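You operate a simulated robot arm through the tools that you are given. There is no shell and no other tool.

Carry out the task below with a simulated robot arm. There is one attempt and no reset: what you move stays moved.

## Task
Change the roll to car soap and label the blue bottle.
Fine: old roll onto the free peg, one whole label, roller arm back at the end; the others stay unlabelled. Where these are worked on the way, their far stop is far enough and under half their travel is too little: roller arm.
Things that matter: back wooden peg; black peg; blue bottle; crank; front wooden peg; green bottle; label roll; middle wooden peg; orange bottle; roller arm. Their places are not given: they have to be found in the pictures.

It is judged by the outcome, as a careful person would: the job done as asked, and still so three seconds after it is handed in. It fails if anything else is knocked over, pushed out of place, dropped, spilled or broken.

## Robot
A 6-joint arm with a two-finger parallel gripper, fixed in place. Base frame: the origin is on the floor under the middle of its stand, x ahead of it, y to its left, z up; the work surface is at about z = 776. Readings come in mm, degrees, newtons and seconds.
With the tool pointing down near the work surface it reaches from about 260 to 680 mm from the base axis. Its first joint turns from -66.0 to 66.0 degrees. Payload 2.9 kg.
The tool frame sits at the grasp point between the pads (the TCP): z along the fingers, y along the line on which they close. The tips reach 30 mm beyond it. Largest opening 110 mm; finger width 20, thickness 10; the body of the gripper, 48 by 112 mm, starts 55 mm behind the TCP.
Orientation is told as [roll, pitch, yaw] about the base's x, y, z axes, in that order, counted from this pose: with the fingers straight down and closing along the base's y, the tool's x points along the base's -x, its y along +y and its z along -z.

## Interface
- The arm moves only by the tool apply_moves. Its argument "motion" is a list of rows, each a list of 3 entries, a list of its own where there are three numbers: the opening, from 0 (shut) to 1 (fully open), then the shift along the tool's x, y, z in mm, then the turn, a rotation vector about the tool's x, y, z in degrees. In form: [[gripper, [tx, ty, tz], [rx, ry, rz]], ...]. A call has 1 to 20 rows; each row shifts and turns the commanded pose from where the row before left it, along the tool's axes as they then stand. Rows are played at 5 a second. More than 50 mm and 8.6 degrees between two rows, or a gripper value outside its range, and nothing of the call is played. Where a pose cannot be reached the arm comes as near as it can. A force on the tool above 50 N (or 10 N above the force at the start of the call, whichever is more), or a blocked arm, ends the call early, and 0.2 s more pass. Each finger travels about 108 mm/s and halts on what it meets, pressing with about 30 N; the grip force reading is that of the motor and also rises with nothing between the fingers. The clock runs only during rows and for 0.2 s after the last one: add rows that do not move to give the fingers time. It gives the time, the measured TCP pose, the force on the tool (base axes), the opening and the grip force at its end, in the units of the frame above (readings bear some noise), with the torque about the TCP (base axes, N m) and any sound that the robot's microphone picked up.
- Cameras (640 x 400 px; columns grow to the right, rows downward): "scene" is fixed at [102.6, 440.4, 1405.1]; the picture's right is [-0.58, -0.81, 0.00], its down [-0.37, 0.27, -0.89] and it looks along [0.72, -0.52, -0.46] (base axes); focal length 323 px, centre (320, 200). "wrist" rides on the gripper at [72, 17, -103] in the tool frame; the picture's right is [-0.23, 0.97, 0.00], its down [-0.76, -0.18, -0.62] and it looks along [-0.61, -0.14, 0.78] (tool axes); focal length 222 px, centre (320, 200).
- snapshot(camera): a new picture of that camera. It takes no simulated time.
- point_at(camera, pixels): for up to 12 pixels [column, row] of the newest picture of that camera ("zoom" is the newest enlarged one), the place [x, y, z] in the base frame of the surface seen there, good to about 2 mm, but the place of the scene camera against the robot may be out by one fixed shift of up to 18 mm in any direction. It takes no simulated time.
- enlarge(camera, box): a new picture of the part [left, top, right, bottom] of that camera's present view, enlarged. It takes no simulated time.
- finish_job(): hands the job in; it is judged then, once.

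Unless the task says otherwise, let go and move clear before handing in.

The tools are called after ">>>" as name(argument=value, ...) on one line, values as JSON. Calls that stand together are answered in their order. apply_moves: Moves the arm, as the interface text tells. Its arguments: {"type":"object","properties":{"motion":{"type":"array","items":{"type":"array"}}},"required":["motion"]} The other tools are called the same way: snapshot (camera) takes a picture; point_at (camera, pixels) gives the place of the surface under pixels of a picture; enlarge (camera, box) takes an enlarged picture of a part of a camera's view; finish_job () hands the job in.

At the start:

```text
time_s: 0.0
ee_pos: [457.0, -50.0, 1215.3]
ee_rot: [0.0, -0.1, 0.1]
contact_force: [0.7, 0.7, 0.2]
ft_torque: [0.01, 0.02, -0.01]
width: 110.1
gripper_force: 0.0
```

scene: 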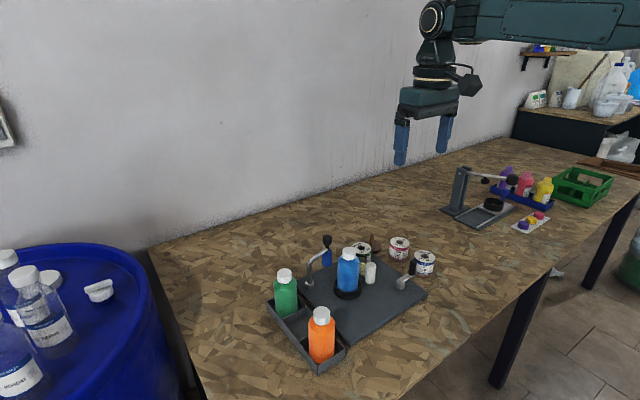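
wrist: 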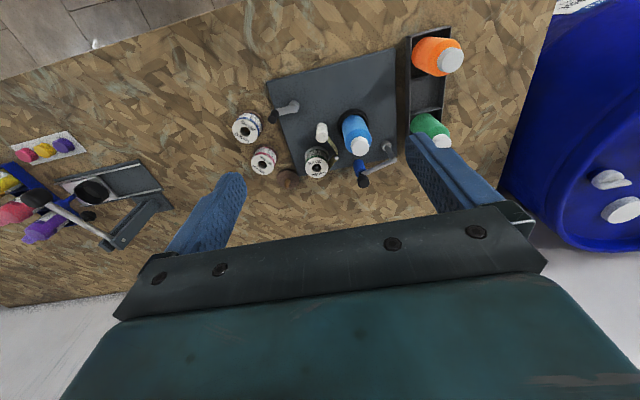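

The scene picture shows a labelling station with a blue bottle near (347,270), rolls near (362,250), (400,247) and (424,262), and bottles in a tray. I'll enlarge these areas to see the details.

>>> enlarge(camera="scene", box=[250, 220, 450, 380])

>>> enlarge(camera="wrist", box=[220, 20, 480, 200])

```text
2.50 times, centred on (350, 300) of scene
```

zoom: 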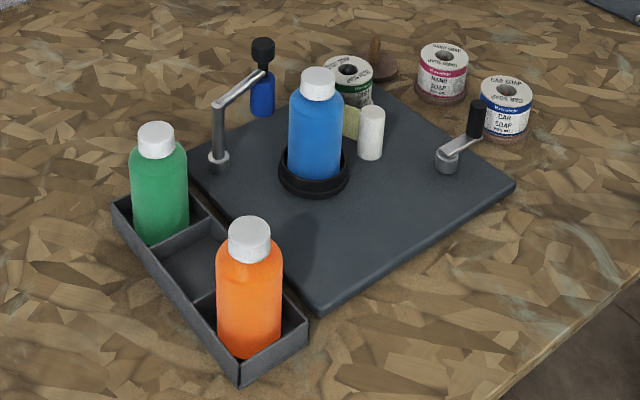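

```text
2.22 times, centred on (350, 110) of wrist
```

zoom: 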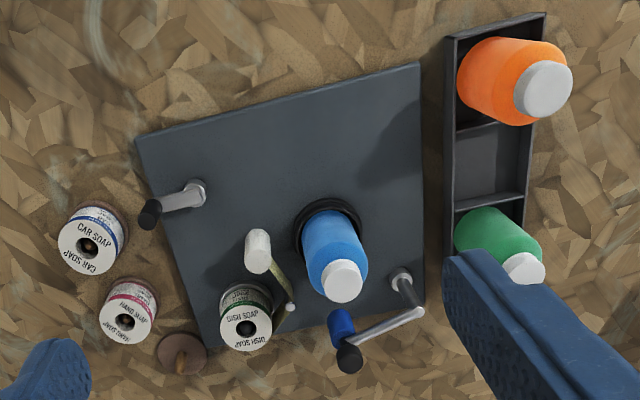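

The enlarged views show the dish soap roll on the machine's peg, car soap on the front wooden peg, hand soap on the middle one, and an empty back peg at about zoom (181,353). The crank is on one side of the plate and the roller arm with the blue roller is on the other. I'll measure places now.

>>> point_at(camera="zoom", pixels=[[88, 247], [127, 322], [181, 353], [246, 328], [342, 280], [258, 237], [148, 215], [195, 192], [349, 358], [400, 278], [342, 325], [290, 307]])

>>> point_at(camera="wrist", pixels=[[247, 128], [263, 162], [290, 176], [316, 168], [358, 147], [320, 130], [276, 117], [294, 106], [363, 182], [389, 146], [440, 147], [449, 60]])

>>> point_at(camera="scene", pixels=[[348, 250], [284, 271], [321, 313], [400, 241], [425, 256], [361, 248], [411, 264], [328, 238], [332, 260], [318, 283], [370, 264], [374, 249]])

```text
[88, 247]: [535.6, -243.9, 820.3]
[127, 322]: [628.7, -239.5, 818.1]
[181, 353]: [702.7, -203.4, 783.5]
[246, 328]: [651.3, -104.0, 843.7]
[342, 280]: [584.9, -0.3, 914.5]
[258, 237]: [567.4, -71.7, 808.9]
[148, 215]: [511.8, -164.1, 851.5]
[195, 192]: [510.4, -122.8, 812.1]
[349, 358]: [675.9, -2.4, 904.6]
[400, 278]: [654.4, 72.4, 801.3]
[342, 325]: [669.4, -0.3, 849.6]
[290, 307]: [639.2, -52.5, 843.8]
```

```text
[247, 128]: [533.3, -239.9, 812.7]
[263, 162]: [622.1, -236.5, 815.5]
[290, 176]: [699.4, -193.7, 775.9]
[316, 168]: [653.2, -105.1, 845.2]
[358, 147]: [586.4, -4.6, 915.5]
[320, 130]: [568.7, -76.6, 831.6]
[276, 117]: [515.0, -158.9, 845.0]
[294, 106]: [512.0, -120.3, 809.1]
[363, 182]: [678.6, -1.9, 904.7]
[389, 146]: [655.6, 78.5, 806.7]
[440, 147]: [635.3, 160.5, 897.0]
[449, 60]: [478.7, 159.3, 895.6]
```

```text
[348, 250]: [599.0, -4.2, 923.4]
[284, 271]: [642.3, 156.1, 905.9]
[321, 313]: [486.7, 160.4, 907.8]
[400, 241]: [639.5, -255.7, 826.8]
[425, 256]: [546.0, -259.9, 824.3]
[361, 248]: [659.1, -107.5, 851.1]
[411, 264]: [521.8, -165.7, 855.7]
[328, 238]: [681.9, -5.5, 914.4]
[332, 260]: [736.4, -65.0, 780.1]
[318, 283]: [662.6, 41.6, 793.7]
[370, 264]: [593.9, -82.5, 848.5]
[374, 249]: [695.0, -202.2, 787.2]
```

The wrist view gives car soap at about (535,-242), hand soap (626,-237), dish soap (652,-104), the back peg (~700,-200), the bottle cap (586,-2) and the roller knob (677,-2). I'll move the wrist camera nearer for a sharper look.

>>> apply_moves(motion=[[1, [-6, -20, 34], [0, 0, 0]], [1, [-6, -20, 34], [0, 0, 0]], [1, [-6, -20, 34], [0, 0, 0]], [1, [-6, -20, 34], [0, 0, 0]], [1, [0, 0, 0], [0, 0, 0]]])

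>>> snapshot(camera="wrist")

```text
time_s: 1.2
ee_pos: [480.4, -131.5, 1076.9]
ee_rot: [0.0, 0.0, 0.0]
contact_force: [-0.2, -0.2, 0.0]
ft_torque: [0.01, 0.0, 0.0]
width: 109.9
gripper_force: 0.0
```

```text
taken
```

wrist: 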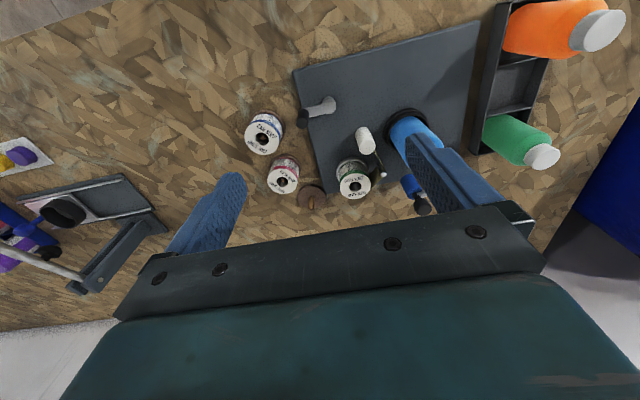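

>>> enlarge(camera="wrist", box=[235, 80, 435, 220])

```text
2.86 times, centred on (335, 150) of wrist
```

zoom: 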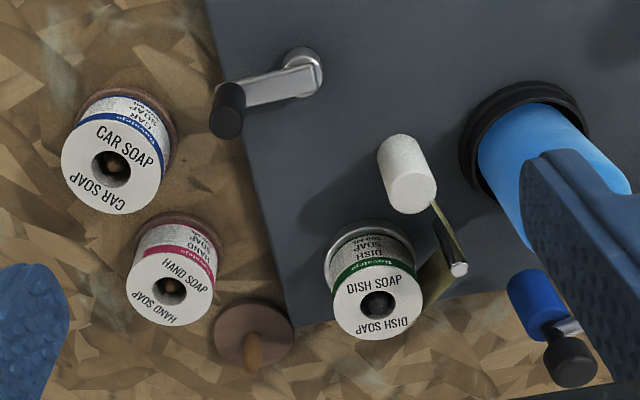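

The zoom shows the empty back peg's disc near (252,335) with a thin wooden pin whose tip is at (250,365), and the black peg inside the dish soap roll at (377,305). I'll measure these features precisely.

>>> point_at(camera="zoom", pixels=[[252, 305], [215, 335], [291, 335], [252, 340], [251, 364], [377, 303], [345, 303], [412, 303], [377, 278], [377, 330], [111, 168], [170, 291]])

>>> point_at(camera="zoom", pixels=[[66, 168], [160, 168], [111, 130], [111, 205], [131, 291], [212, 291], [170, 262], [170, 320], [409, 190], [459, 269], [227, 122], [303, 68]])

```text
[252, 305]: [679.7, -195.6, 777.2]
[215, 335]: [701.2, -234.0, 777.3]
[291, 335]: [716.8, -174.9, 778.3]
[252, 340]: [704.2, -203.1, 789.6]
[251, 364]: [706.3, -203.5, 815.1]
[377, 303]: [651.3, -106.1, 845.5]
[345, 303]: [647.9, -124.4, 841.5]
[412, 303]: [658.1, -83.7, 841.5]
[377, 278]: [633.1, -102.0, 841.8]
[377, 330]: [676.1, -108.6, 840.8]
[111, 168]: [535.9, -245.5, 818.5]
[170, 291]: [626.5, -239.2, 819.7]
```

```text
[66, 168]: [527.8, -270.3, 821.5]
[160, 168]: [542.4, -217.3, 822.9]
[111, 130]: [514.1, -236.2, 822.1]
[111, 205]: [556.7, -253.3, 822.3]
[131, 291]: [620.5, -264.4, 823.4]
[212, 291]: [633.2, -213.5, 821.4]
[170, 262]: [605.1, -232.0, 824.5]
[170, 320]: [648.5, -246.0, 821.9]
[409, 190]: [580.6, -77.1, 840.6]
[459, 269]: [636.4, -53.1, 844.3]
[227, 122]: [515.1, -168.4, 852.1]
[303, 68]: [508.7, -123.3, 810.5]
```

The back peg's pin is at about (705,-203), some 734 mm from the base, so I'll need to tilt the tool outward to reach it. First I'll check where the wall is, along with the plate and other surface heights.

>>> point_at(camera="scene", pixels=[[250, 150], [350, 100], [300, 195], [400, 220], [340, 310], [300, 260]])

>>> point_at(camera="zoom", pixels=[[300, 200], [380, 60], [340, 270], [475, 150], [540, 310], [570, 365], [520, 110], [252, 350], [100, 130], [300, 330]])

```text
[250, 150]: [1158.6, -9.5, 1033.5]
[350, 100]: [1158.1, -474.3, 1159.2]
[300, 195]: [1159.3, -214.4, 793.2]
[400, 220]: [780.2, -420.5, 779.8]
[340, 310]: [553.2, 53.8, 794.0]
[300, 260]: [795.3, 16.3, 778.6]
```

```text
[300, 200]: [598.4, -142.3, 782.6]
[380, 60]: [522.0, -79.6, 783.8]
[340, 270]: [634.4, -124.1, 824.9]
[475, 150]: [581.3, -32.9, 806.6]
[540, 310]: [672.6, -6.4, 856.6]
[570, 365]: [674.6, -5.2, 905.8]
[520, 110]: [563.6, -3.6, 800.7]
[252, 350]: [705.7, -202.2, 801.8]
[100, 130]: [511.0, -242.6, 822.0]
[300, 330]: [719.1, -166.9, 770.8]
```

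The wall is at x≈1158, well clear, and the plate top is at z≈784. I'll yaw the tool 16° towards the back peg, tilt it outward 25°, and then hover above the back peg to test the reach.

>>> apply_moves(motion=[[1, [0, 0, 0], [0, 0, 8]], [1, [0, 0, 0], [0, 0, 8]], [1, [0, 0, 0], [0, -8.3, 0]], [1, [0, 0, 0], [0, -8.3, 0]], [1, [0, 0, 0], [0, -8.4, 0]], [1, [0, 0, 0], [0, 0, 0]]])

>>> snapshot(camera="wrist")

```text
time_s: 2.6
ee_pos: [481.1, -132.0, 1079.3]
ee_rot: [0.0, -25.0, -16.0]
contact_force: [-0.5, 0.6, -0.6]
ft_torque: [0.01, 0.01, 0.01]
width: 109.6
gripper_force: 0.2
```

```text
taken
```

wrist: 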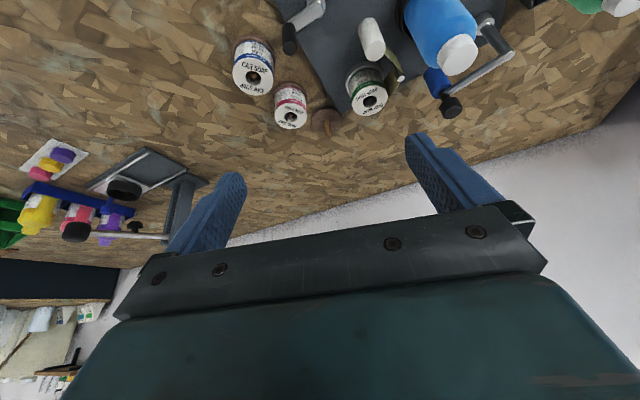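

The tilt reads -25° pitch and -16° yaw as intended, and the rolls are visible at (253,75), (290,112) and (368,97). I'll enlarge this view to refine the positions.

>>> enlarge(camera="wrist", box=[220, 0, 400, 140])

```text
2.86 times, centred on (310, 70) of wrist
```

zoom: 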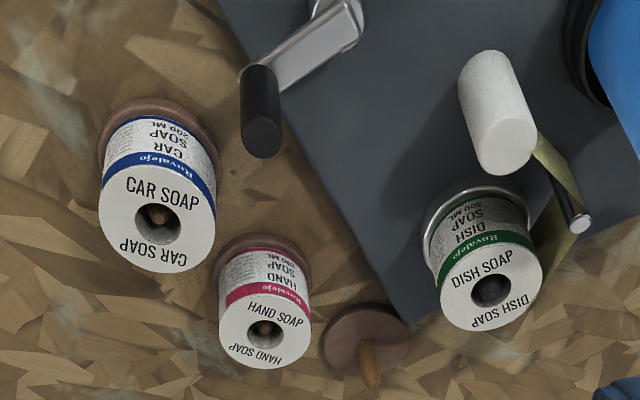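

>>> point_at(camera="zoom", pixels=[[368, 350], [371, 372], [327, 340], [410, 340], [491, 288], [447, 288], [540, 288], [495, 262], [486, 325], [158, 213], [265, 326], [262, 135]])

>>> point_at(camera="zoom", pixels=[[103, 213], [214, 213], [160, 170], [155, 268], [490, 90], [508, 155], [580, 224], [447, 205], [475, 200], [560, 160], [555, 240], [330, 20]])

```text
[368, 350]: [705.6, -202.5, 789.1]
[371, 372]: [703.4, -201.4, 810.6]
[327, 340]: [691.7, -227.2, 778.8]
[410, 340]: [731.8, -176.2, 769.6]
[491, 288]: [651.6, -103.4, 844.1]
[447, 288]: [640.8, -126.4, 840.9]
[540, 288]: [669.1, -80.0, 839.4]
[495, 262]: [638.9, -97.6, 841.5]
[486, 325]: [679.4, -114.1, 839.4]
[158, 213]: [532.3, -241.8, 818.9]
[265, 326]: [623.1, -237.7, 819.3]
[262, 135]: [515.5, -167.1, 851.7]
```

```text
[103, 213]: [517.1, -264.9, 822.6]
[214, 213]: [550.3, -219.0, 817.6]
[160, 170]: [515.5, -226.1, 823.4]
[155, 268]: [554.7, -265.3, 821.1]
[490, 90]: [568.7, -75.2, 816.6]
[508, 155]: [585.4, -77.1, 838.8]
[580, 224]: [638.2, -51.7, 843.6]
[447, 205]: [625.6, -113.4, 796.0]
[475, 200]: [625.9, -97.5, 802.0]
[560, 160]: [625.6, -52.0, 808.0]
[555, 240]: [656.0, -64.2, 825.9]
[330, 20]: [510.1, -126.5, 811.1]
```

The refined values put the back pin at about (704.5,-202.5), the black peg at (651.5,-104.8) and the car roll centre at (534.5,-243.8), with rolls about 55 mm wide. I'll move to hover above the back peg with the tilted tool to test the reach.

>>> apply_moves(motion=[[0.7, [-15.5, -0.75, 36], [0, 0, 0]], [0.7, [-15.5, -0.75, 36], [0, 0, 0]], [0.7, [-15.5, -0.75, 36], [0, 0, 0]], [0.7, [-15.5, -0.75, 36], [0, 0, 0]], [0.7, [-15.5, -0.75, 36], [0, 0, 0]], [0.7, [-15.5, -0.75, 36], [0, 0, 0]], [0.7, [-15.5, -0.75, 36], [0, 0, 0]], [0.7, [-15.1, -0.75, 36], [0, 0, 0]], [0.7, [0, 0, 0], [0, 0, 0]]])

>>> snapshot(camera="wrist")

>>> snapshot(camera="scene")

```text
time_s: 4.6
ee_pos: [704.4, -199.6, 871.6]
ee_rot: [0.0, -25.0, -16.0]
contact_force: [-0.4, -0.5, 0.2]
ft_torque: [-0.01, -0.01, 0.0]
width: 77.1
gripper_force: 0.0
```

```text
taken
```

wrist: 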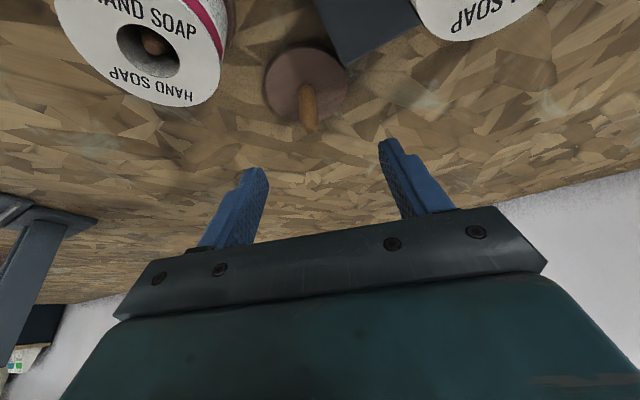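

```text
taken
```

scene: 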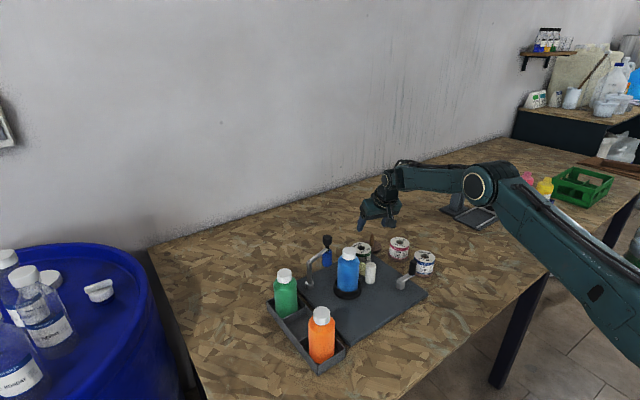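

The arm reached (704.4,-199.6,871.6) as commanded, so the reach works at this height, and the pin shows clearly at about (307,105). I'll measure the pin precisely.

>>> point_at(camera="wrist", pixels=[[304, 88], [306, 100], [308, 115], [310, 127], [299, 105], [316, 105], [265, 80], [346, 80], [304, 48], [300, 70], [153, 45], [330, 75]])

>>> enlarge(camera="wrist", box=[240, 30, 380, 150])

```text
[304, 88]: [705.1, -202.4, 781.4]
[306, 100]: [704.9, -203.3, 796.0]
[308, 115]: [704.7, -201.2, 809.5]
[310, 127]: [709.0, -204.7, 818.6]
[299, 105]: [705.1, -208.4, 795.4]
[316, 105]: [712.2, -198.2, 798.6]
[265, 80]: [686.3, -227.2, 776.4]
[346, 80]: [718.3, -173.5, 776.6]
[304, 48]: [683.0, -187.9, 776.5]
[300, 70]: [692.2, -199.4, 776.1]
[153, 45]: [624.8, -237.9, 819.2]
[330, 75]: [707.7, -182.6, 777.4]
```

```text
3.33 times, centred on (310, 90) of wrist
```

zoom: 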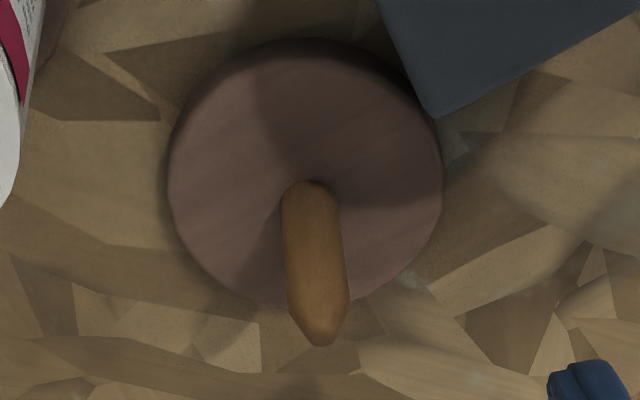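

The pin axis works out to about (709,-204), with the tip at z≈819 and the disc top at z≈777. I'll descend gently with the fingers straddling the pin to confirm that the placing height can be reached.

>>> apply_moves(motion=[[0.7, [6, -1, 17.5], [0, 0, 0]], [0.7, [6, -1, 17.5], [0, 0, 0]], [0.7, [6, -1, 17.5], [0, 0, 0]], [0.7, [0, 0, 0], [0, 0, 0]]])

>>> snapshot(camera="wrist")

```text
time_s: 5.6
ee_pos: [708.8, -206.1, 816.1]
ee_rot: [0.0, -25.1, -16.0]
contact_force: [0.7, -0.6, 0.0]
ft_torque: [0.0, -0.01, -0.02]
width: 76.7
gripper_force: 0.1
```

```text
taken
```

wrist: 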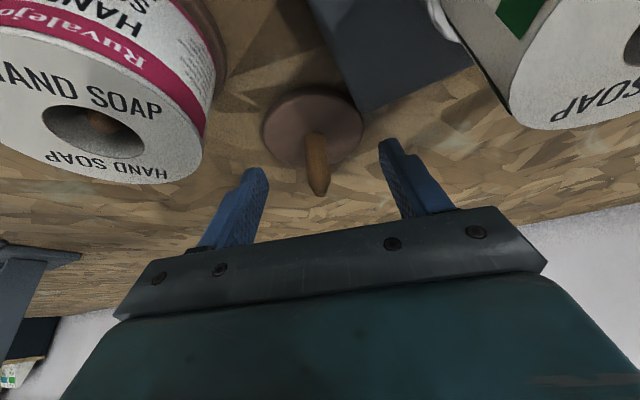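

The arm reached (708.8,-206.1,816.1) with no contact, so the back peg is usable with a 25° tilt. I'll withdraw, move above the dish soap roll and yaw to +30° so the fingers miss the label web and its pin.

>>> apply_moves(motion=[[0.7, [0, 0, -20], [0, 0, 0]], [0.7, [0, 0, -20], [0, 0, 0]], [0.7, [0, 0, -20], [0, 0, 0]], [0.7, [0, 0, -20], [0, 0, 0]], [0.7, [18.2, 17.3, -21.8], [0, 0, 0]], [0.7, [18.2, 17.3, -21.8], [0, 0, 0]], [0.7, [18.2, 17.3, -21.8], [0, 0, 0]], [0.7, [0, 0, 0], [-3.24, 0, -6.95]], [0.7, [0, 0, 0], [-3.24, 0, -6.95]], [0.7, [0, 0, 0], [-3.24, 0, -6.95]], [0.7, [0, 0, 0], [-3.24, 0, -6.95]], [0.7, [0, 0, 0], [-3.24, 0, -6.95]], [0.7, [0, 0, 0], [-3.24, 0, -6.95]], [0.7, [0, 0, 0], [0, 0, 0]]])

>>> snapshot(camera="wrist")

>>> snapshot(camera="scene")

```text
time_s: 8.6
ee_pos: [615.8, -126.2, 924.4]
ee_rot: [-0.1, -25.0, 30.2]
contact_force: [-0.4, -0.7, -0.5]
ft_torque: [0.01, -0.03, 0.0]
width: 77.0
gripper_force: 0.0
```

```text
taken
```

wrist: 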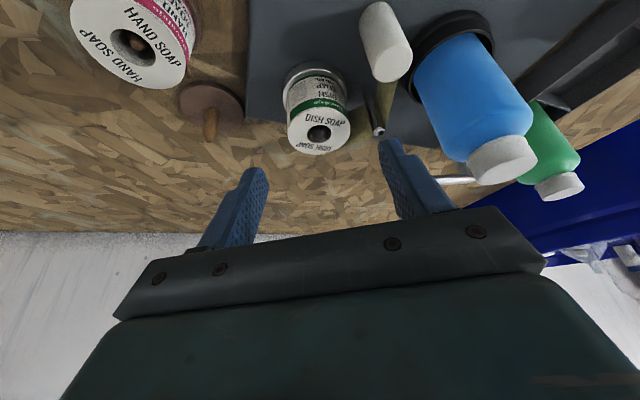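

```text
taken
```

scene: 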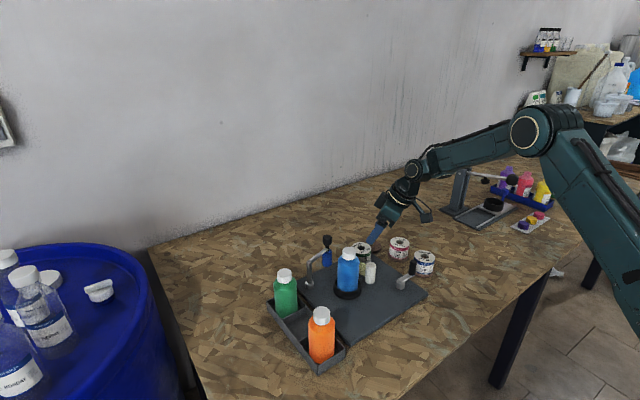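

The tool is at (615.8,-126.2,924.4) at yaw 30.2°, with the dish soap roll's top face near (319,133). I'll enlarge and measure it before descending.

>>> enlarge(camera="wrist", box=[260, 50, 400, 170])

```text
3.33 times, centred on (330, 110) of wrist
```

zoom: 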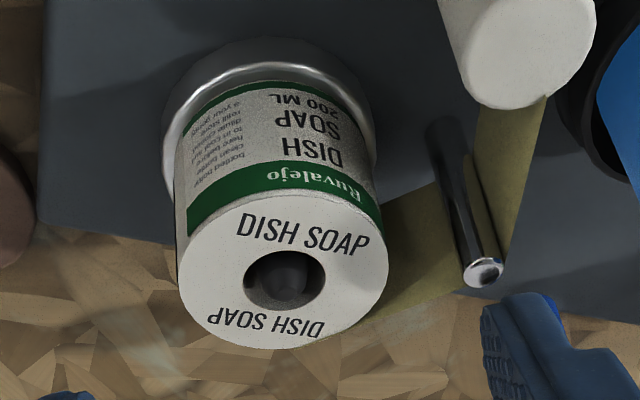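

The zoom shows the roll, its steel flange beneath and the yellow web going to the pin at (482,272). I'll measure the roll's edges, the peg and the flange.

>>> point_at(camera="zoom", pixels=[[182, 270], [384, 262], [270, 199], [300, 343], [290, 275], [250, 280], [322, 275], [284, 254], [284, 306], [482, 272], [180, 130], [360, 110]])

>>> point_at(camera="zoom", pixels=[[270, 75], [270, 45], [275, 100], [410, 200], [410, 280], [530, 60], [515, 150], [182, 90]])

```text
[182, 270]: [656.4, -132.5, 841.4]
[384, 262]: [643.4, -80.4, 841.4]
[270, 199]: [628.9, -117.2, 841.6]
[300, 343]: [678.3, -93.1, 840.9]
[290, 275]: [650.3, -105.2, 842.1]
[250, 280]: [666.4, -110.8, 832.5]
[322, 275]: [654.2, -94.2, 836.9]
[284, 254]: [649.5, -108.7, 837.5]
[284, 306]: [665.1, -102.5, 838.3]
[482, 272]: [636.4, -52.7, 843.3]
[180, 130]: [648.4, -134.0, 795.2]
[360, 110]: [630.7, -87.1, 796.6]
```

```text
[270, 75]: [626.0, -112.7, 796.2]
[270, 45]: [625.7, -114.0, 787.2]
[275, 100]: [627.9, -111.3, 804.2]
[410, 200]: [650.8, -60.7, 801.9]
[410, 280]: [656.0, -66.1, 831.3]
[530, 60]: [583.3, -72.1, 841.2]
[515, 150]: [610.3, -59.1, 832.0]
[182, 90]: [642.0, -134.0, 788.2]
```

The roll's centre is at about (652.2,-105.4), its top at z≈841 and the flange top at z≈797. The target lies straight along the tool axis, 99.6 mm away, so I'll go halfway and check the alignment.

>>> apply_moves(motion=[[0.7, [0, -0.1, 25], [0, 0, 0]], [0.7, [0, -0.1, 25], [0, 0, 0]], [0.7, [0, 0, 0], [0, 0, 0]]])

>>> snapshot(camera="wrist")

```text
time_s: 9.4
ee_pos: [633.7, -112.1, 878.8]
ee_rot: [0.1, -25.0, 29.9]
contact_force: [0.3, 0.2, 0.5]
ft_torque: [-0.04, 0.0, 0.01]
width: 77.2
gripper_force: 0.0
```

```text
taken
```

wrist: 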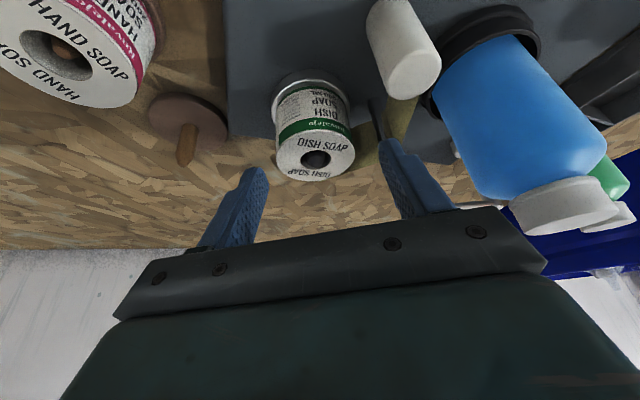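

The reading differs a little from what I predicted (y -112.1 against -115.6), probably noise. I'll hold still for a couple of readings before closing in.

>>> apply_moves(motion=[[0.7, [0, 0, 0], [0, 0, 0]]])

>>> apply_moves(motion=[[0.7, [0, 0, 0], [0, 0, 0]]])

>>> apply_moves(motion=[[0.7, [0, 0, 0], [0, 0, 0]]])

>>> point_at(camera="wrist", pixels=[[278, 158], [354, 155], [310, 137], [320, 180], [316, 159], [262, 170], [383, 145]])

```text
time_s: 9.8
ee_pos: [632.4, -112.3, 880.4]
ee_rot: [0.0, -25.0, 30.0]
contact_force: [0.0, 0.8, -0.1]
ft_torque: [-0.01, 0.02, 0.02]
width: 77.1
gripper_force: 0.0
```

```text
time_s: 10.2
ee_pos: [633.0, -112.8, 879.1]
ee_rot: [0.0, -25.1, 29.9]
contact_force: [0.9, 1.1, 0.0]
ft_torque: [0.0, 0.01, 0.0]
width: 77.0
gripper_force: 0.0
```

```text
time_s: 10.6
ee_pos: [631.7, -112.0, 879.7]
ee_rot: [0.0, -25.0, 30.1]
contact_force: [-0.3, 0.8, -0.2]
ft_torque: [0.0, -0.03, -0.03]
width: 77.1
gripper_force: 0.0
```

```text
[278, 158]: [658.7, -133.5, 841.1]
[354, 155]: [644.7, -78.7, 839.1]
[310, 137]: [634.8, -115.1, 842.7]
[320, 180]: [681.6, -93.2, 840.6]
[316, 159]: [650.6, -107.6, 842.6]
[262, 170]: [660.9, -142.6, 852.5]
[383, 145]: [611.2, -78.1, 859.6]
```

The averaged pose is (632.7,-112.3,879.5) and the roll centre is about (652,-105.8), which agrees with the image, where the roll is 4 px left of the tool axis. I'll shift sideways first and then descend to the grasp.

>>> apply_moves(motion=[[0.7, [1, -3.5, 0], [0, 0, 0]], [0.7, [0, 0, 16.6], [0, 0, 0]], [0.7, [0, 0, 16.6], [0, 0, 0]], [0.7, [0, 0, 16.6], [0, 0, 0]], [0.7, [0, 0, 0], [0, 0, 0]]])

>>> snapshot(camera="wrist")

>>> enlarge(camera="scene", box=[290, 200, 450, 300])

```text
time_s: 11.8
ee_pos: [652.9, -109.3, 830.9]
ee_rot: [0.0, -25.0, 30.0]
contact_force: [-1.4, -2.0, 0.1]
ft_torque: [0.01, -0.04, 0.14]
width: 76.8
gripper_force: 0.0
```

```text
taken
```

wrist: 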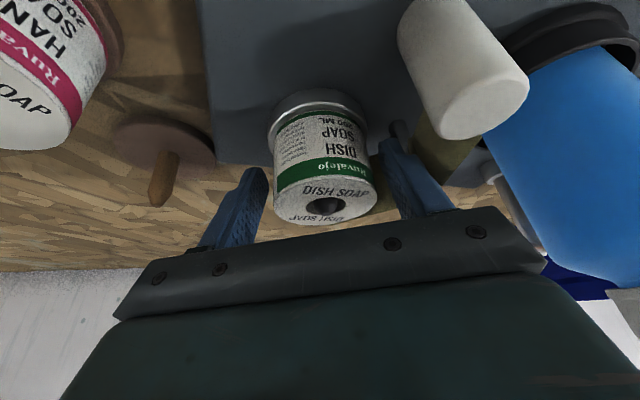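

```text
4.00 times, centred on (370, 250) of scene
```

zoom: 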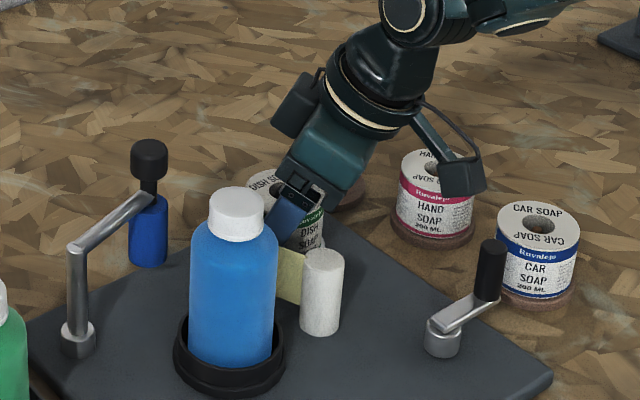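

The fingers straddle the roll, whose top is at about (325,200), but the pose reading is slightly off and there's a small force. I'll take repeat readings before closing.

>>> apply_moves(motion=[[0.7, [0, 0, 0], [0, 0, 0]]])

>>> apply_moves(motion=[[0.7, [0, 0, 0], [0, 0, 0]]])

>>> enlarge(camera="wrist", box=[220, 70, 440, 250])

```text
time_s: 12.2
ee_pos: [652.2, -108.6, 832.0]
ee_rot: [-0.1, -25.0, 30.0]
contact_force: [-1.2, -3.0, -0.9]
ft_torque: [-0.07, -0.04, 0.13]
width: 76.3
gripper_force: 0.0
```

```text
time_s: 12.6
ee_pos: [652.4, -108.0, 831.7]
ee_rot: [0.0, -25.0, 30.0]
contact_force: [-1.3, -2.7, -1.0]
ft_torque: [-0.1, -0.05, 0.1]
width: 76.2
gripper_force: 0.0
```

```text
2.22 times, centred on (330, 160) of wrist
```

zoom: 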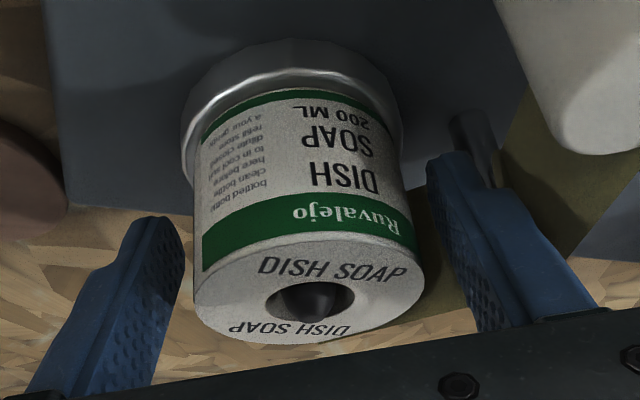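

A steady force of about 3 N suggests the right finger is just touching the peel pin. I'll narrow the opening away from the pin and then shift 2 mm towards the roll's centre.

>>> apply_moves(motion=[[0.6, [0, 0, 0], [0, 0, 0]], [0.6, [0, 2, 0], [0, 0, 0]], [0.6, [0, 0, 0], [0, 0, 0]]])

>>> enlarge(camera="wrist", box=[220, 70, 440, 250])

```text
time_s: 13.4
ee_pos: [652.4, -106.6, 833.5]
ee_rot: [0.0, -25.1, 30.1]
contact_force: [0.3, 0.3, -0.9]
ft_torque: [0.0, 0.02, 0.0]
width: 66.0
gripper_force: 0.0
```

```text
2.22 times, centred on (330, 160) of wrist
```

zoom: 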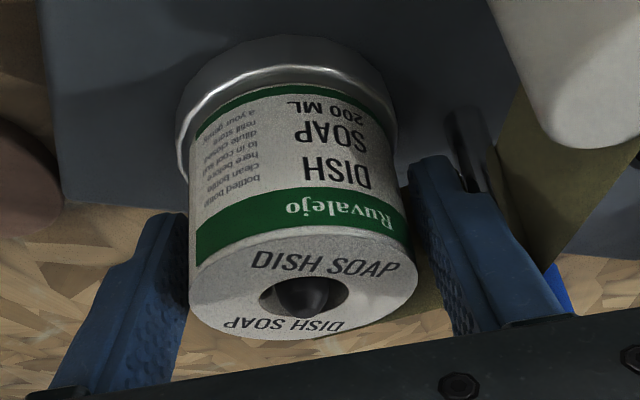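

The force has gone and the roll sits between the pads with small gaps on both sides. I'll close on it now.

>>> apply_moves(motion=[[0.45, [0, 0, 0], [0, 0, 0]], [0.45, [0, 0, 0], [0, 0, 0]]])

>>> snapshot(camera="wrist")

```text
time_s: 14.0
ee_pos: [652.0, -107.1, 832.4]
ee_rot: [0.0, -25.1, 30.0]
contact_force: [-0.3, -0.3, 1.2]
ft_torque: [0.06, 0.01, -0.03]
width: 55.2
gripper_force: 29.8
```

```text
taken
```

wrist: 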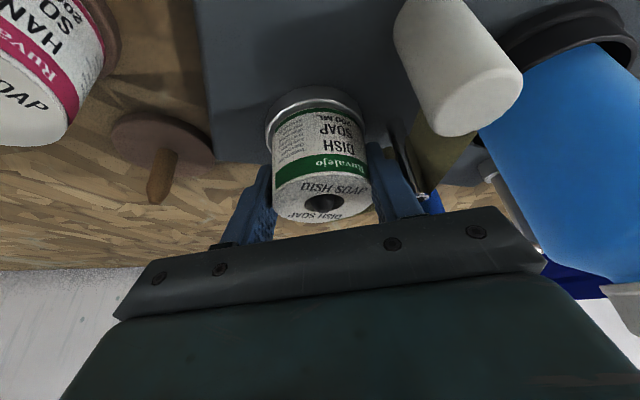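

The roll is gripped at 55.2 mm with about 30 N. I'll lift straight up gently off the black peg.

>>> apply_moves(motion=[[0.4, [0, 0, 0], [0, 0, 0]], [0.4, [-4.23, 0, -9.06], [0, 0, 0]], [0.4, [-4.23, 0, -9.06], [0, 0, 0]], [0.4, [-4.23, 0, -9.06], [0, 0, 0]], [0.4, [0, 0, 0], [0, 0, 0]]])

>>> snapshot(camera="wrist")

>>> enlarge(camera="scene", box=[290, 200, 450, 300])

```text
time_s: 15.2
ee_pos: [653.3, -106.2, 864.3]
ee_rot: [0.0, -25.0, 30.0]
contact_force: [-0.1, 0.6, -1.4]
ft_torque: [0.02, 0.01, 0.02]
width: 55.1
gripper_force: 30.4
```

```text
taken
```

wrist: 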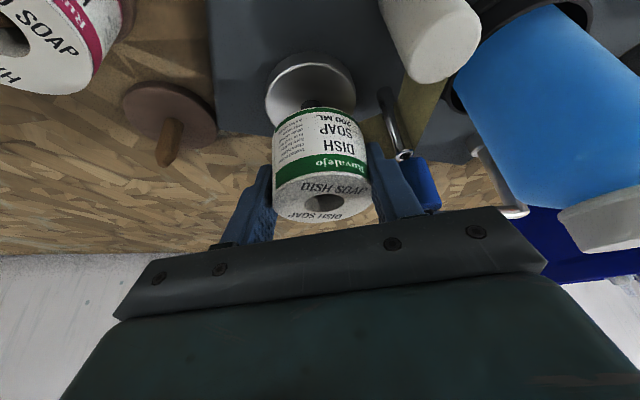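

```text
4.00 times, centred on (370, 250) of scene
```

zoom: 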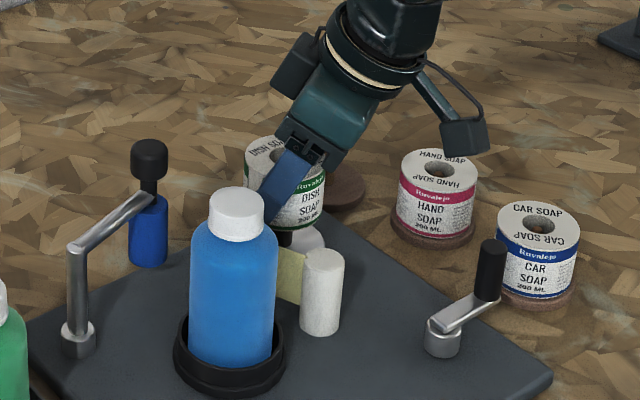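

The roll lifts cleanly and the black peg is emerging at about (318,103). I'll lift it well clear and yaw back to -16° for the back peg.

>>> apply_moves(motion=[[0.4, [-4.23, 0, -9.06], [0, 0, 0]], [0.4, [-4.23, 0, -9.06], [0, 0, 0]], [0.4, [-4.23, 0, -9.06], [0, 0, 0]], [0.4, [-4.23, 0, -9.06], [0, 0, 0]], [0.4, [0, 0, 0], [3.24, 0, 6.95]], [0.4, [0, 0, 0], [3.24, 0, 6.95]], [0.4, [0, 0, 0], [3.24, 0, 6.95]], [0.4, [0, 0, 0], [3.24, 0, 6.95]], [0.4, [0, 0, 0], [3.24, 0, 6.95]], [0.4, [0, 0, 0], [3.24, 0, 6.95]], [0.4, [0, 0, 0], [0, 0, 0]]])

>>> snapshot(camera="wrist")

```text
time_s: 17.6
ee_pos: [651.6, -106.4, 902.8]
ee_rot: [0.0, -24.9, -16.1]
contact_force: [0.2, 0.3, -0.6]
ft_torque: [-0.01, 0.02, 0.01]
width: 55.3
gripper_force: 29.7
```

```text
taken
```

wrist: 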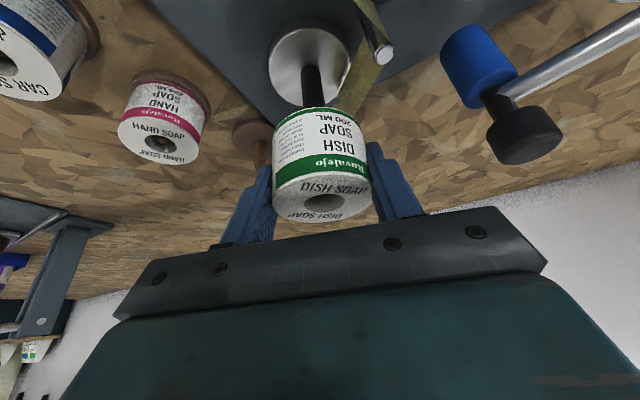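

The roll is held upright and the black peg is fully visible at (315,85) on its steel flange at (310,62). I'll measure the roll in hand, the black peg and the roller knob.

>>> point_at(camera="wrist", pixels=[[275, 205], [372, 200], [322, 188], [325, 218], [314, 70], [308, 85], [323, 85], [316, 103], [270, 65], [349, 62], [310, 25], [314, 95]])

>>> enlarge(camera="wrist", box=[240, 10, 400, 230])

```text
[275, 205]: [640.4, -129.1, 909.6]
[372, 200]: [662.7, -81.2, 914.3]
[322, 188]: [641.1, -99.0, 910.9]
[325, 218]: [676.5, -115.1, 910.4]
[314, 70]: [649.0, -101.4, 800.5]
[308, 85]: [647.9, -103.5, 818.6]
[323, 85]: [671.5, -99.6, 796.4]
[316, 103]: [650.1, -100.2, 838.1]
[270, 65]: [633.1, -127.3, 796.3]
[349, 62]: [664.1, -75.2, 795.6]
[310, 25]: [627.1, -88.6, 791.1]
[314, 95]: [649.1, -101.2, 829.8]
```

```text
1.82 times, centred on (320, 120) of wrist
```

zoom: 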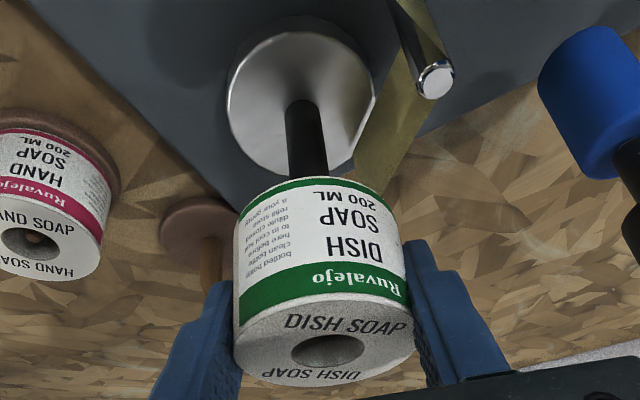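

The roll's centre is within about 1–2 mm of the TCP, and the black peg axis is about (653,-104.5). I'll carry the roll over the back peg now, staying high.

>>> apply_moves(motion=[[0.4, [-18.35, -19.7, 8.57], [0, 0, 0]], [0.4, [-18.35, -19.7, 8.57], [0, 0, 0]], [0.4, [-18.35, -19.7, 8.57], [0, 0, 0]], [0.4, [-18.35, -19.7, 8.57], [0, 0, 0]], [0.4, [0, 0, 0], [0, 0, 0]]])

>>> apply_moves(motion=[[0.4, [0, 0, 0], [0, 0, 0]]])

>>> snapshot(camera="wrist")

>>> enlarge(camera="scene", box=[290, 180, 450, 280])

```text
time_s: 18.8
ee_pos: [708.8, -205.7, 902.1]
ee_rot: [0.0, -25.0, -16.0]
contact_force: [1.0, 0.6, -0.2]
ft_torque: [0.03, 0.02, 0.03]
width: 55.0
gripper_force: 30.0
```

```text
time_s: 19.2
ee_pos: [708.5, -206.6, 902.1]
ee_rot: [0.1, -25.0, -16.0]
contact_force: [-0.4, 0.1, -1.0]
ft_torque: [-0.03, -0.02, -0.01]
width: 55.2
gripper_force: 29.8
```

```text
taken
```

wrist: 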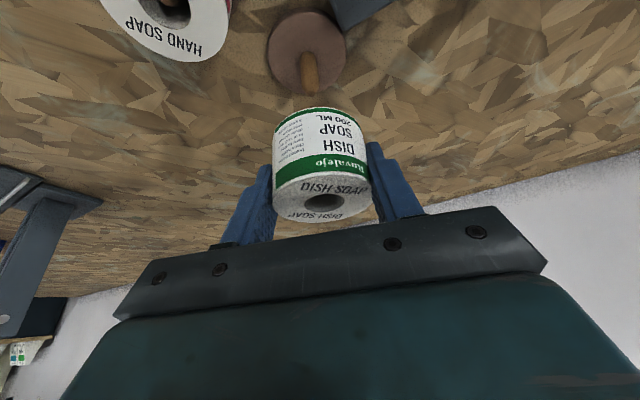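

```text
4.00 times, centred on (370, 230) of scene
```

zoom: 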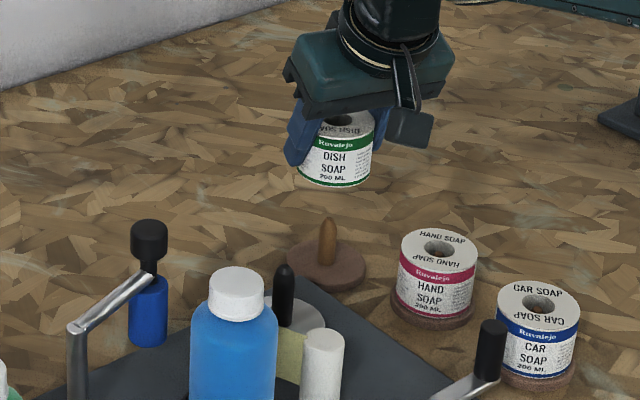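

The scene view shows the upright roll hanging almost directly above the back pin at zoom (328,240). I'll compare both with the wrist camera before lowering.

>>> point_at(camera="wrist", pixels=[[276, 204], [371, 200], [274, 130], [365, 128], [305, 62], [308, 75], [310, 88], [301, 75], [316, 75], [268, 50], [344, 50], [304, 10]])

>>> point_at(camera="zoom", pixels=[[300, 165], [374, 165], [337, 175], [328, 222], [328, 240], [328, 258], [320, 240], [336, 240], [287, 268], [366, 268], [327, 289], [284, 270]])

```text
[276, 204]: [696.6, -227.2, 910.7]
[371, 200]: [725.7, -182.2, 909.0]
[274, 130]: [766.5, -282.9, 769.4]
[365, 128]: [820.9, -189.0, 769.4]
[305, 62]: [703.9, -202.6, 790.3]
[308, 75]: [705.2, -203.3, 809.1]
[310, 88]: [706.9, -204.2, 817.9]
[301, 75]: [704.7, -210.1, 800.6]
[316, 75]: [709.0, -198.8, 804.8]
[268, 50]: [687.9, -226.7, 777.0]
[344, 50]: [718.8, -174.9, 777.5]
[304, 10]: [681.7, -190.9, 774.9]
```

```text
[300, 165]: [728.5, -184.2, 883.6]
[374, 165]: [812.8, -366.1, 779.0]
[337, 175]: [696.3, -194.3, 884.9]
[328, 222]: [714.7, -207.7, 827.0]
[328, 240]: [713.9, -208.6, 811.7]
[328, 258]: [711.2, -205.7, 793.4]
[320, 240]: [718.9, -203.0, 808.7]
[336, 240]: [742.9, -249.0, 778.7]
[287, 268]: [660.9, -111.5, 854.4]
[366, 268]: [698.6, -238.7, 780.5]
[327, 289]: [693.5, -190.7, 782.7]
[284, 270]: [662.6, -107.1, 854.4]
```

The roll centre is at about (710,-204.8) and the pin axis at (709,-204.4), so they line up within 1.5 mm. I'll lower it straight down, stopping a little above the seat.

>>> apply_moves(motion=[[0.4, [5.92, 0, 12.69], [0, 0, 0]], [0.4, [5.92, 0, 12.69], [0, 0, 0]], [0.4, [5.92, 0, 12.69], [0, 0, 0]], [0.4, [4.23, 0, 9.06], [0, 0, 0]], [0.4, [4.23, 0, 9.06], [0, 0, 0]], [0.4, [4.23, 0, 9.06], [0, 0, 0]], [0.4, [0, 0, 0], [0, 0, 0]]])

>>> snapshot(camera="wrist")

>>> enlarge(camera="scene", box=[290, 180, 450, 280])

```text
time_s: 20.8
ee_pos: [709.0, -205.1, 829.4]
ee_rot: [0.0, -24.9, -16.0]
contact_force: [0.3, 0.0, -1.1]
ft_torque: [0.04, 0.02, -0.06]
width: 55.3
gripper_force: 29.9
```

```text
taken
```

wrist: 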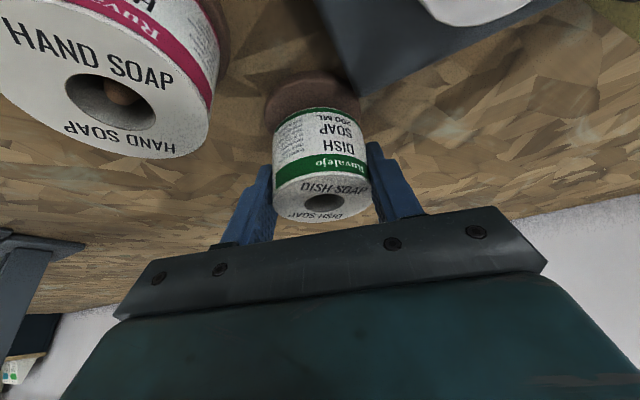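

```text
4.00 times, centred on (370, 230) of scene
```

zoom: 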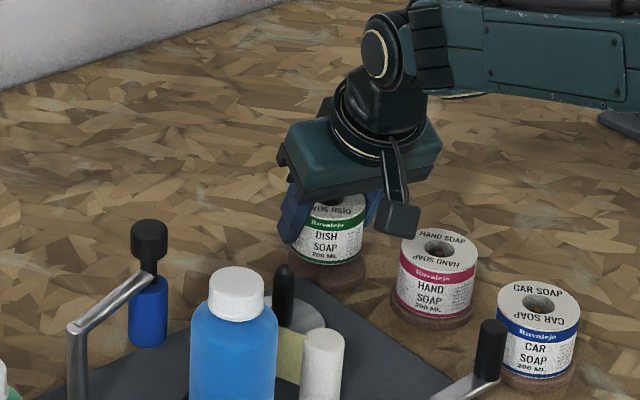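

The pin is inside the roll's bore with no side force. I'll lower the last 15 mm in small steps until it seats.

>>> apply_moves(motion=[[0.4, [1.69, 0, 3.62], [0, 0, 0]], [0.4, [1.69, 0, 3.62], [0, 0, 0]], [0.4, [1.69, 0, 3.62], [0, 0, 0]], [0.4, [0.85, 0, 1.81], [0, 0, 0]], [0.4, [0, 0, 0], [0, 0, 0]]])

>>> snapshot(camera="wrist")

>>> enlarge(camera="scene", box=[340, 200, 420, 260])

```text
time_s: 22.0
ee_pos: [707.4, -204.0, 816.3]
ee_rot: [0.0, -25.0, -16.0]
contact_force: [0.2, -0.1, -0.8]
ft_torque: [-0.02, 0.03, 0.02]
width: 54.9
gripper_force: 29.8
```

```text
taken
```

wrist: 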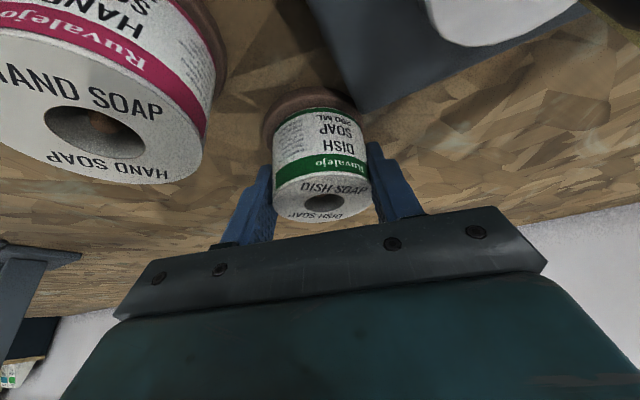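

```text
6.67 times, centred on (380, 230) of scene
```

zoom: 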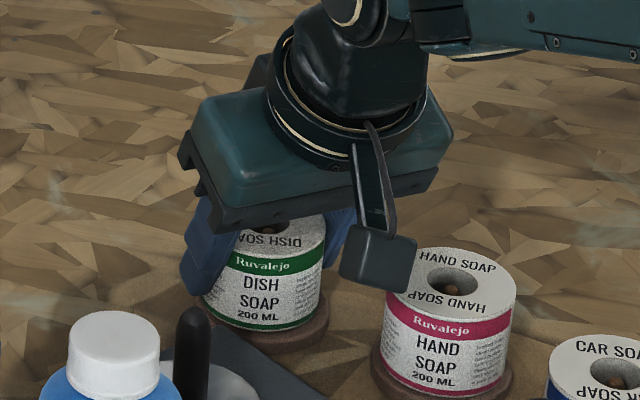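

There's still no contact at z≈816, and the camera block is well above the hand soap roll. I'll lower a few more millimetres until a seating force appears.

>>> apply_moves(motion=[[0.4, [0.63, 0, 1.36], [0, 0, 0]], [0.4, [0.63, 0, 1.36], [0, 0, 0]], [0.4, [0, 0, 0], [0, 0, 0]]])

>>> apply_moves(motion=[[0.4, [0.4, 0, 0.9], [0, 0, 0]], [0.4, [0, 0, 0], [0, 0, 0]]])

```text
time_s: 22.8
ee_pos: [708.5, -204.5, 814.9]
ee_rot: [0.1, -25.1, -15.9]
contact_force: [-2.1, -1.2, 5.6]
ft_torque: [0.03, 0.2, 0.05]
width: 54.9
gripper_force: 30.1
```

```text
time_s: 23.4
ee_pos: [710.3, -205.5, 814.9]
ee_rot: [0.0, -25.2, -15.9]
contact_force: [-6.6, 0.9, 15.6]
ft_torque: [0.17, 0.53, 0.01]
width: 55.0
gripper_force: 29.5
```

The force rose to 15.6 N upward, so the roll is seated on the disc. I'll ease up 1 mm, open, and withdraw along the tool axis.

>>> apply_moves(motion=[[0.4, [-0.4, 0, -0.9], [0, 0, 0]], [0.52, [0, 0, 0], [0, 0, 0]], [0.62, [0, 0, 0], [0, 0, 0]], [0.65, [0, 0, 0], [0, 0, 0]], [0.65, [0, 0, 0], [0, 0, 0]]])

>>> snapshot(camera="wrist")

```text
time_s: 24.6
ee_pos: [710.2, -204.6, 814.3]
ee_rot: [0.0, -25.0, -16.0]
contact_force: [0.5, -0.4, 0.6]
ft_torque: [0.0, -0.02, 0.0]
width: 71.3
gripper_force: 0.1
```

```text
taken
```

wrist: 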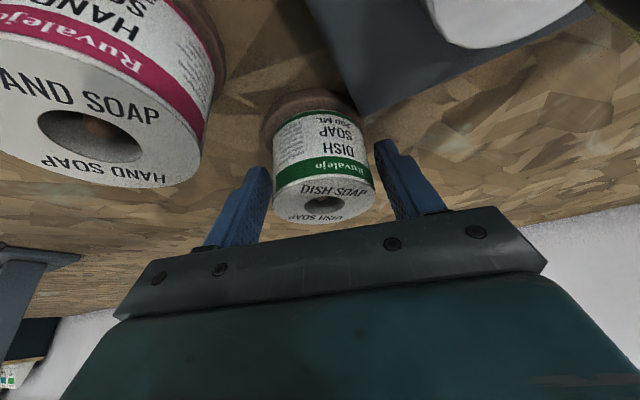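

The roll stands free on the back peg with the fingers clear. I'll withdraw along the tool axis and move over to hover above the car soap roll.

>>> apply_moves(motion=[[0.65, [0, 0, -10], [0, 0, 0]], [0.65, [0, 0, -15], [0, 0, 0]], [0.65, [0, 0, -25], [0, 0, 0]], [0.65, [0, 0, -25], [0, 0, 0]], [0.65, [0, 0, -25], [0, 0, 0]], [0.65, [26.3, -23.3, -12.3], [0, 0, 0]], [0.65, [26.3, -23.3, -12.3], [0, 0, 0]], [0.65, [26.3, -23.3, -12.3], [0, 0, 0]], [0.65, [26.3, -23.3, -12.3], [0, 0, 0]], [0.65, [26.3, -23.3, -12.3], [0, 0, 0]], [0.65, [0, 0, 0], [-3.24, 0, -6.95]], [0.65, [0, 0, 0], [-3.24, 0, -6.95]], [0.65, [0, 0, 0], [-3.24, 0, -6.95]], [0.65, [0, 0, 0], [-3.24, 0, -6.95]], [0.65, [0, 0, 0], [-3.24, 0, -6.95]], [0.65, [0, 0, 0], [-3.24, 0, -6.95]], [0.65, [0, 0, 0], [0, 0, 0]]])

>>> snapshot(camera="wrist")

>>> enlarge(camera="scene", box=[290, 180, 450, 300])

```text
time_s: 28.2
ee_pos: [497.2, -264.6, 904.5]
ee_rot: [0.0, -25.1, 30.0]
contact_force: [-0.9, -0.2, 0.2]
ft_torque: [0.02, 0.0, 0.0]
width: 71.5
gripper_force: 0.2
```

```text
taken
```

wrist: 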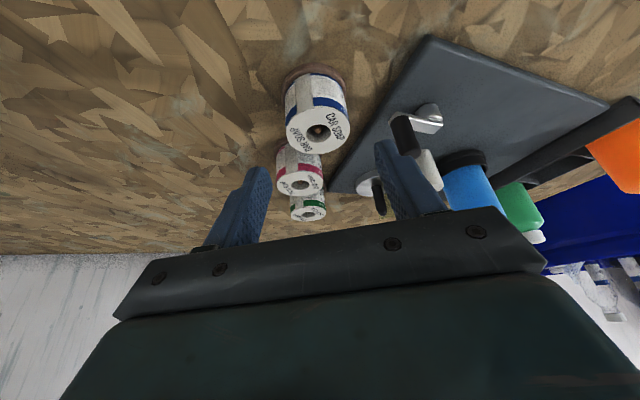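

```text
3.33 times, centred on (370, 240) of scene
```

zoom: 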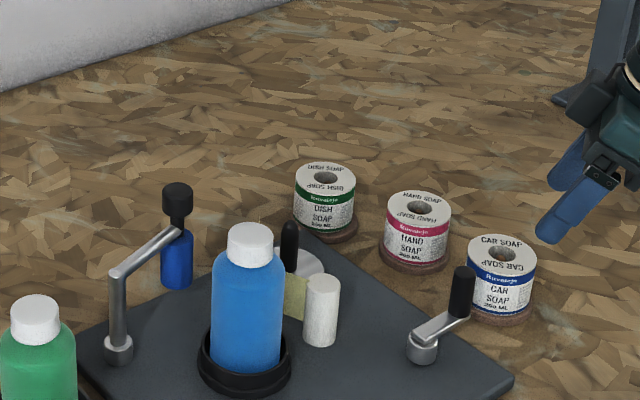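

The dish soap roll now sits on the back peg. The car roll's top face is near wrist pixel (318,130), so I'll measure it.

>>> enlarge(camera="wrist", box=[260, 50, 400, 170])

>>> point_at(camera="wrist", pixels=[[288, 130], [350, 128], [314, 108], [322, 152], [319, 130], [283, 85], [347, 80]])

```text
3.33 times, centred on (330, 110) of wrist
```

zoom: 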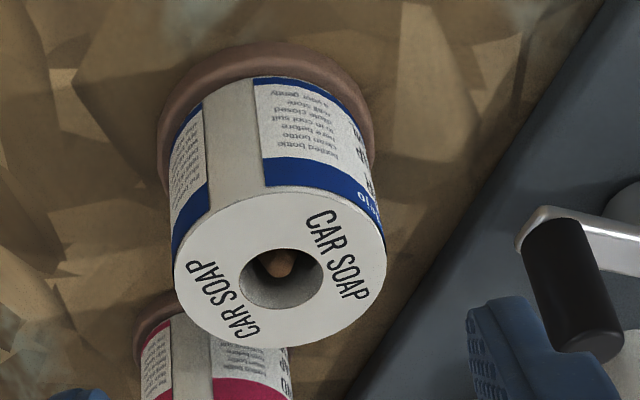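

```text
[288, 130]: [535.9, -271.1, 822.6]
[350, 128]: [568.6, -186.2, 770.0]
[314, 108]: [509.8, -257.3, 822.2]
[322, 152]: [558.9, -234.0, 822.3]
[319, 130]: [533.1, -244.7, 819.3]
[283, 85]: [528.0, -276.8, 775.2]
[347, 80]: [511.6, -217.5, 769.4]
```

The bore and pin are visible at zoom (281,270). I'll take a few more edge points on the enlarged picture for the centre.

>>> point_at(camera="zoom", pixels=[[179, 272], [382, 262], [268, 196], [292, 345], [243, 278], [321, 270], [282, 252], [282, 306], [278, 262], [270, 60], [165, 130], [373, 130]])

>>> apply_moves(motion=[[0.65, [0, 0, 0], [0, 0, 0]]])

```text
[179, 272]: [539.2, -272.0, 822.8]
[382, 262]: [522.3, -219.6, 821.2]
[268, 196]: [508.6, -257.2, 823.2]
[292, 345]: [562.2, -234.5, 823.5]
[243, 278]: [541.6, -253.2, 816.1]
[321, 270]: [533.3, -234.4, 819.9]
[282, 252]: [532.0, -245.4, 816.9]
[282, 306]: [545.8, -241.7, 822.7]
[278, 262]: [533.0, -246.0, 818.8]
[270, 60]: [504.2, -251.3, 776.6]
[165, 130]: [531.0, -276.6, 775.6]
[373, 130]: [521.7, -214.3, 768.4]
```

```text
time_s: 28.6
ee_pos: [497.5, -264.1, 904.6]
ee_rot: [0.0, -25.0, 30.0]
contact_force: [0.1, -0.2, -0.2]
ft_torque: [-0.02, 0.01, 0.02]
width: 71.3
gripper_force: 0.1
```

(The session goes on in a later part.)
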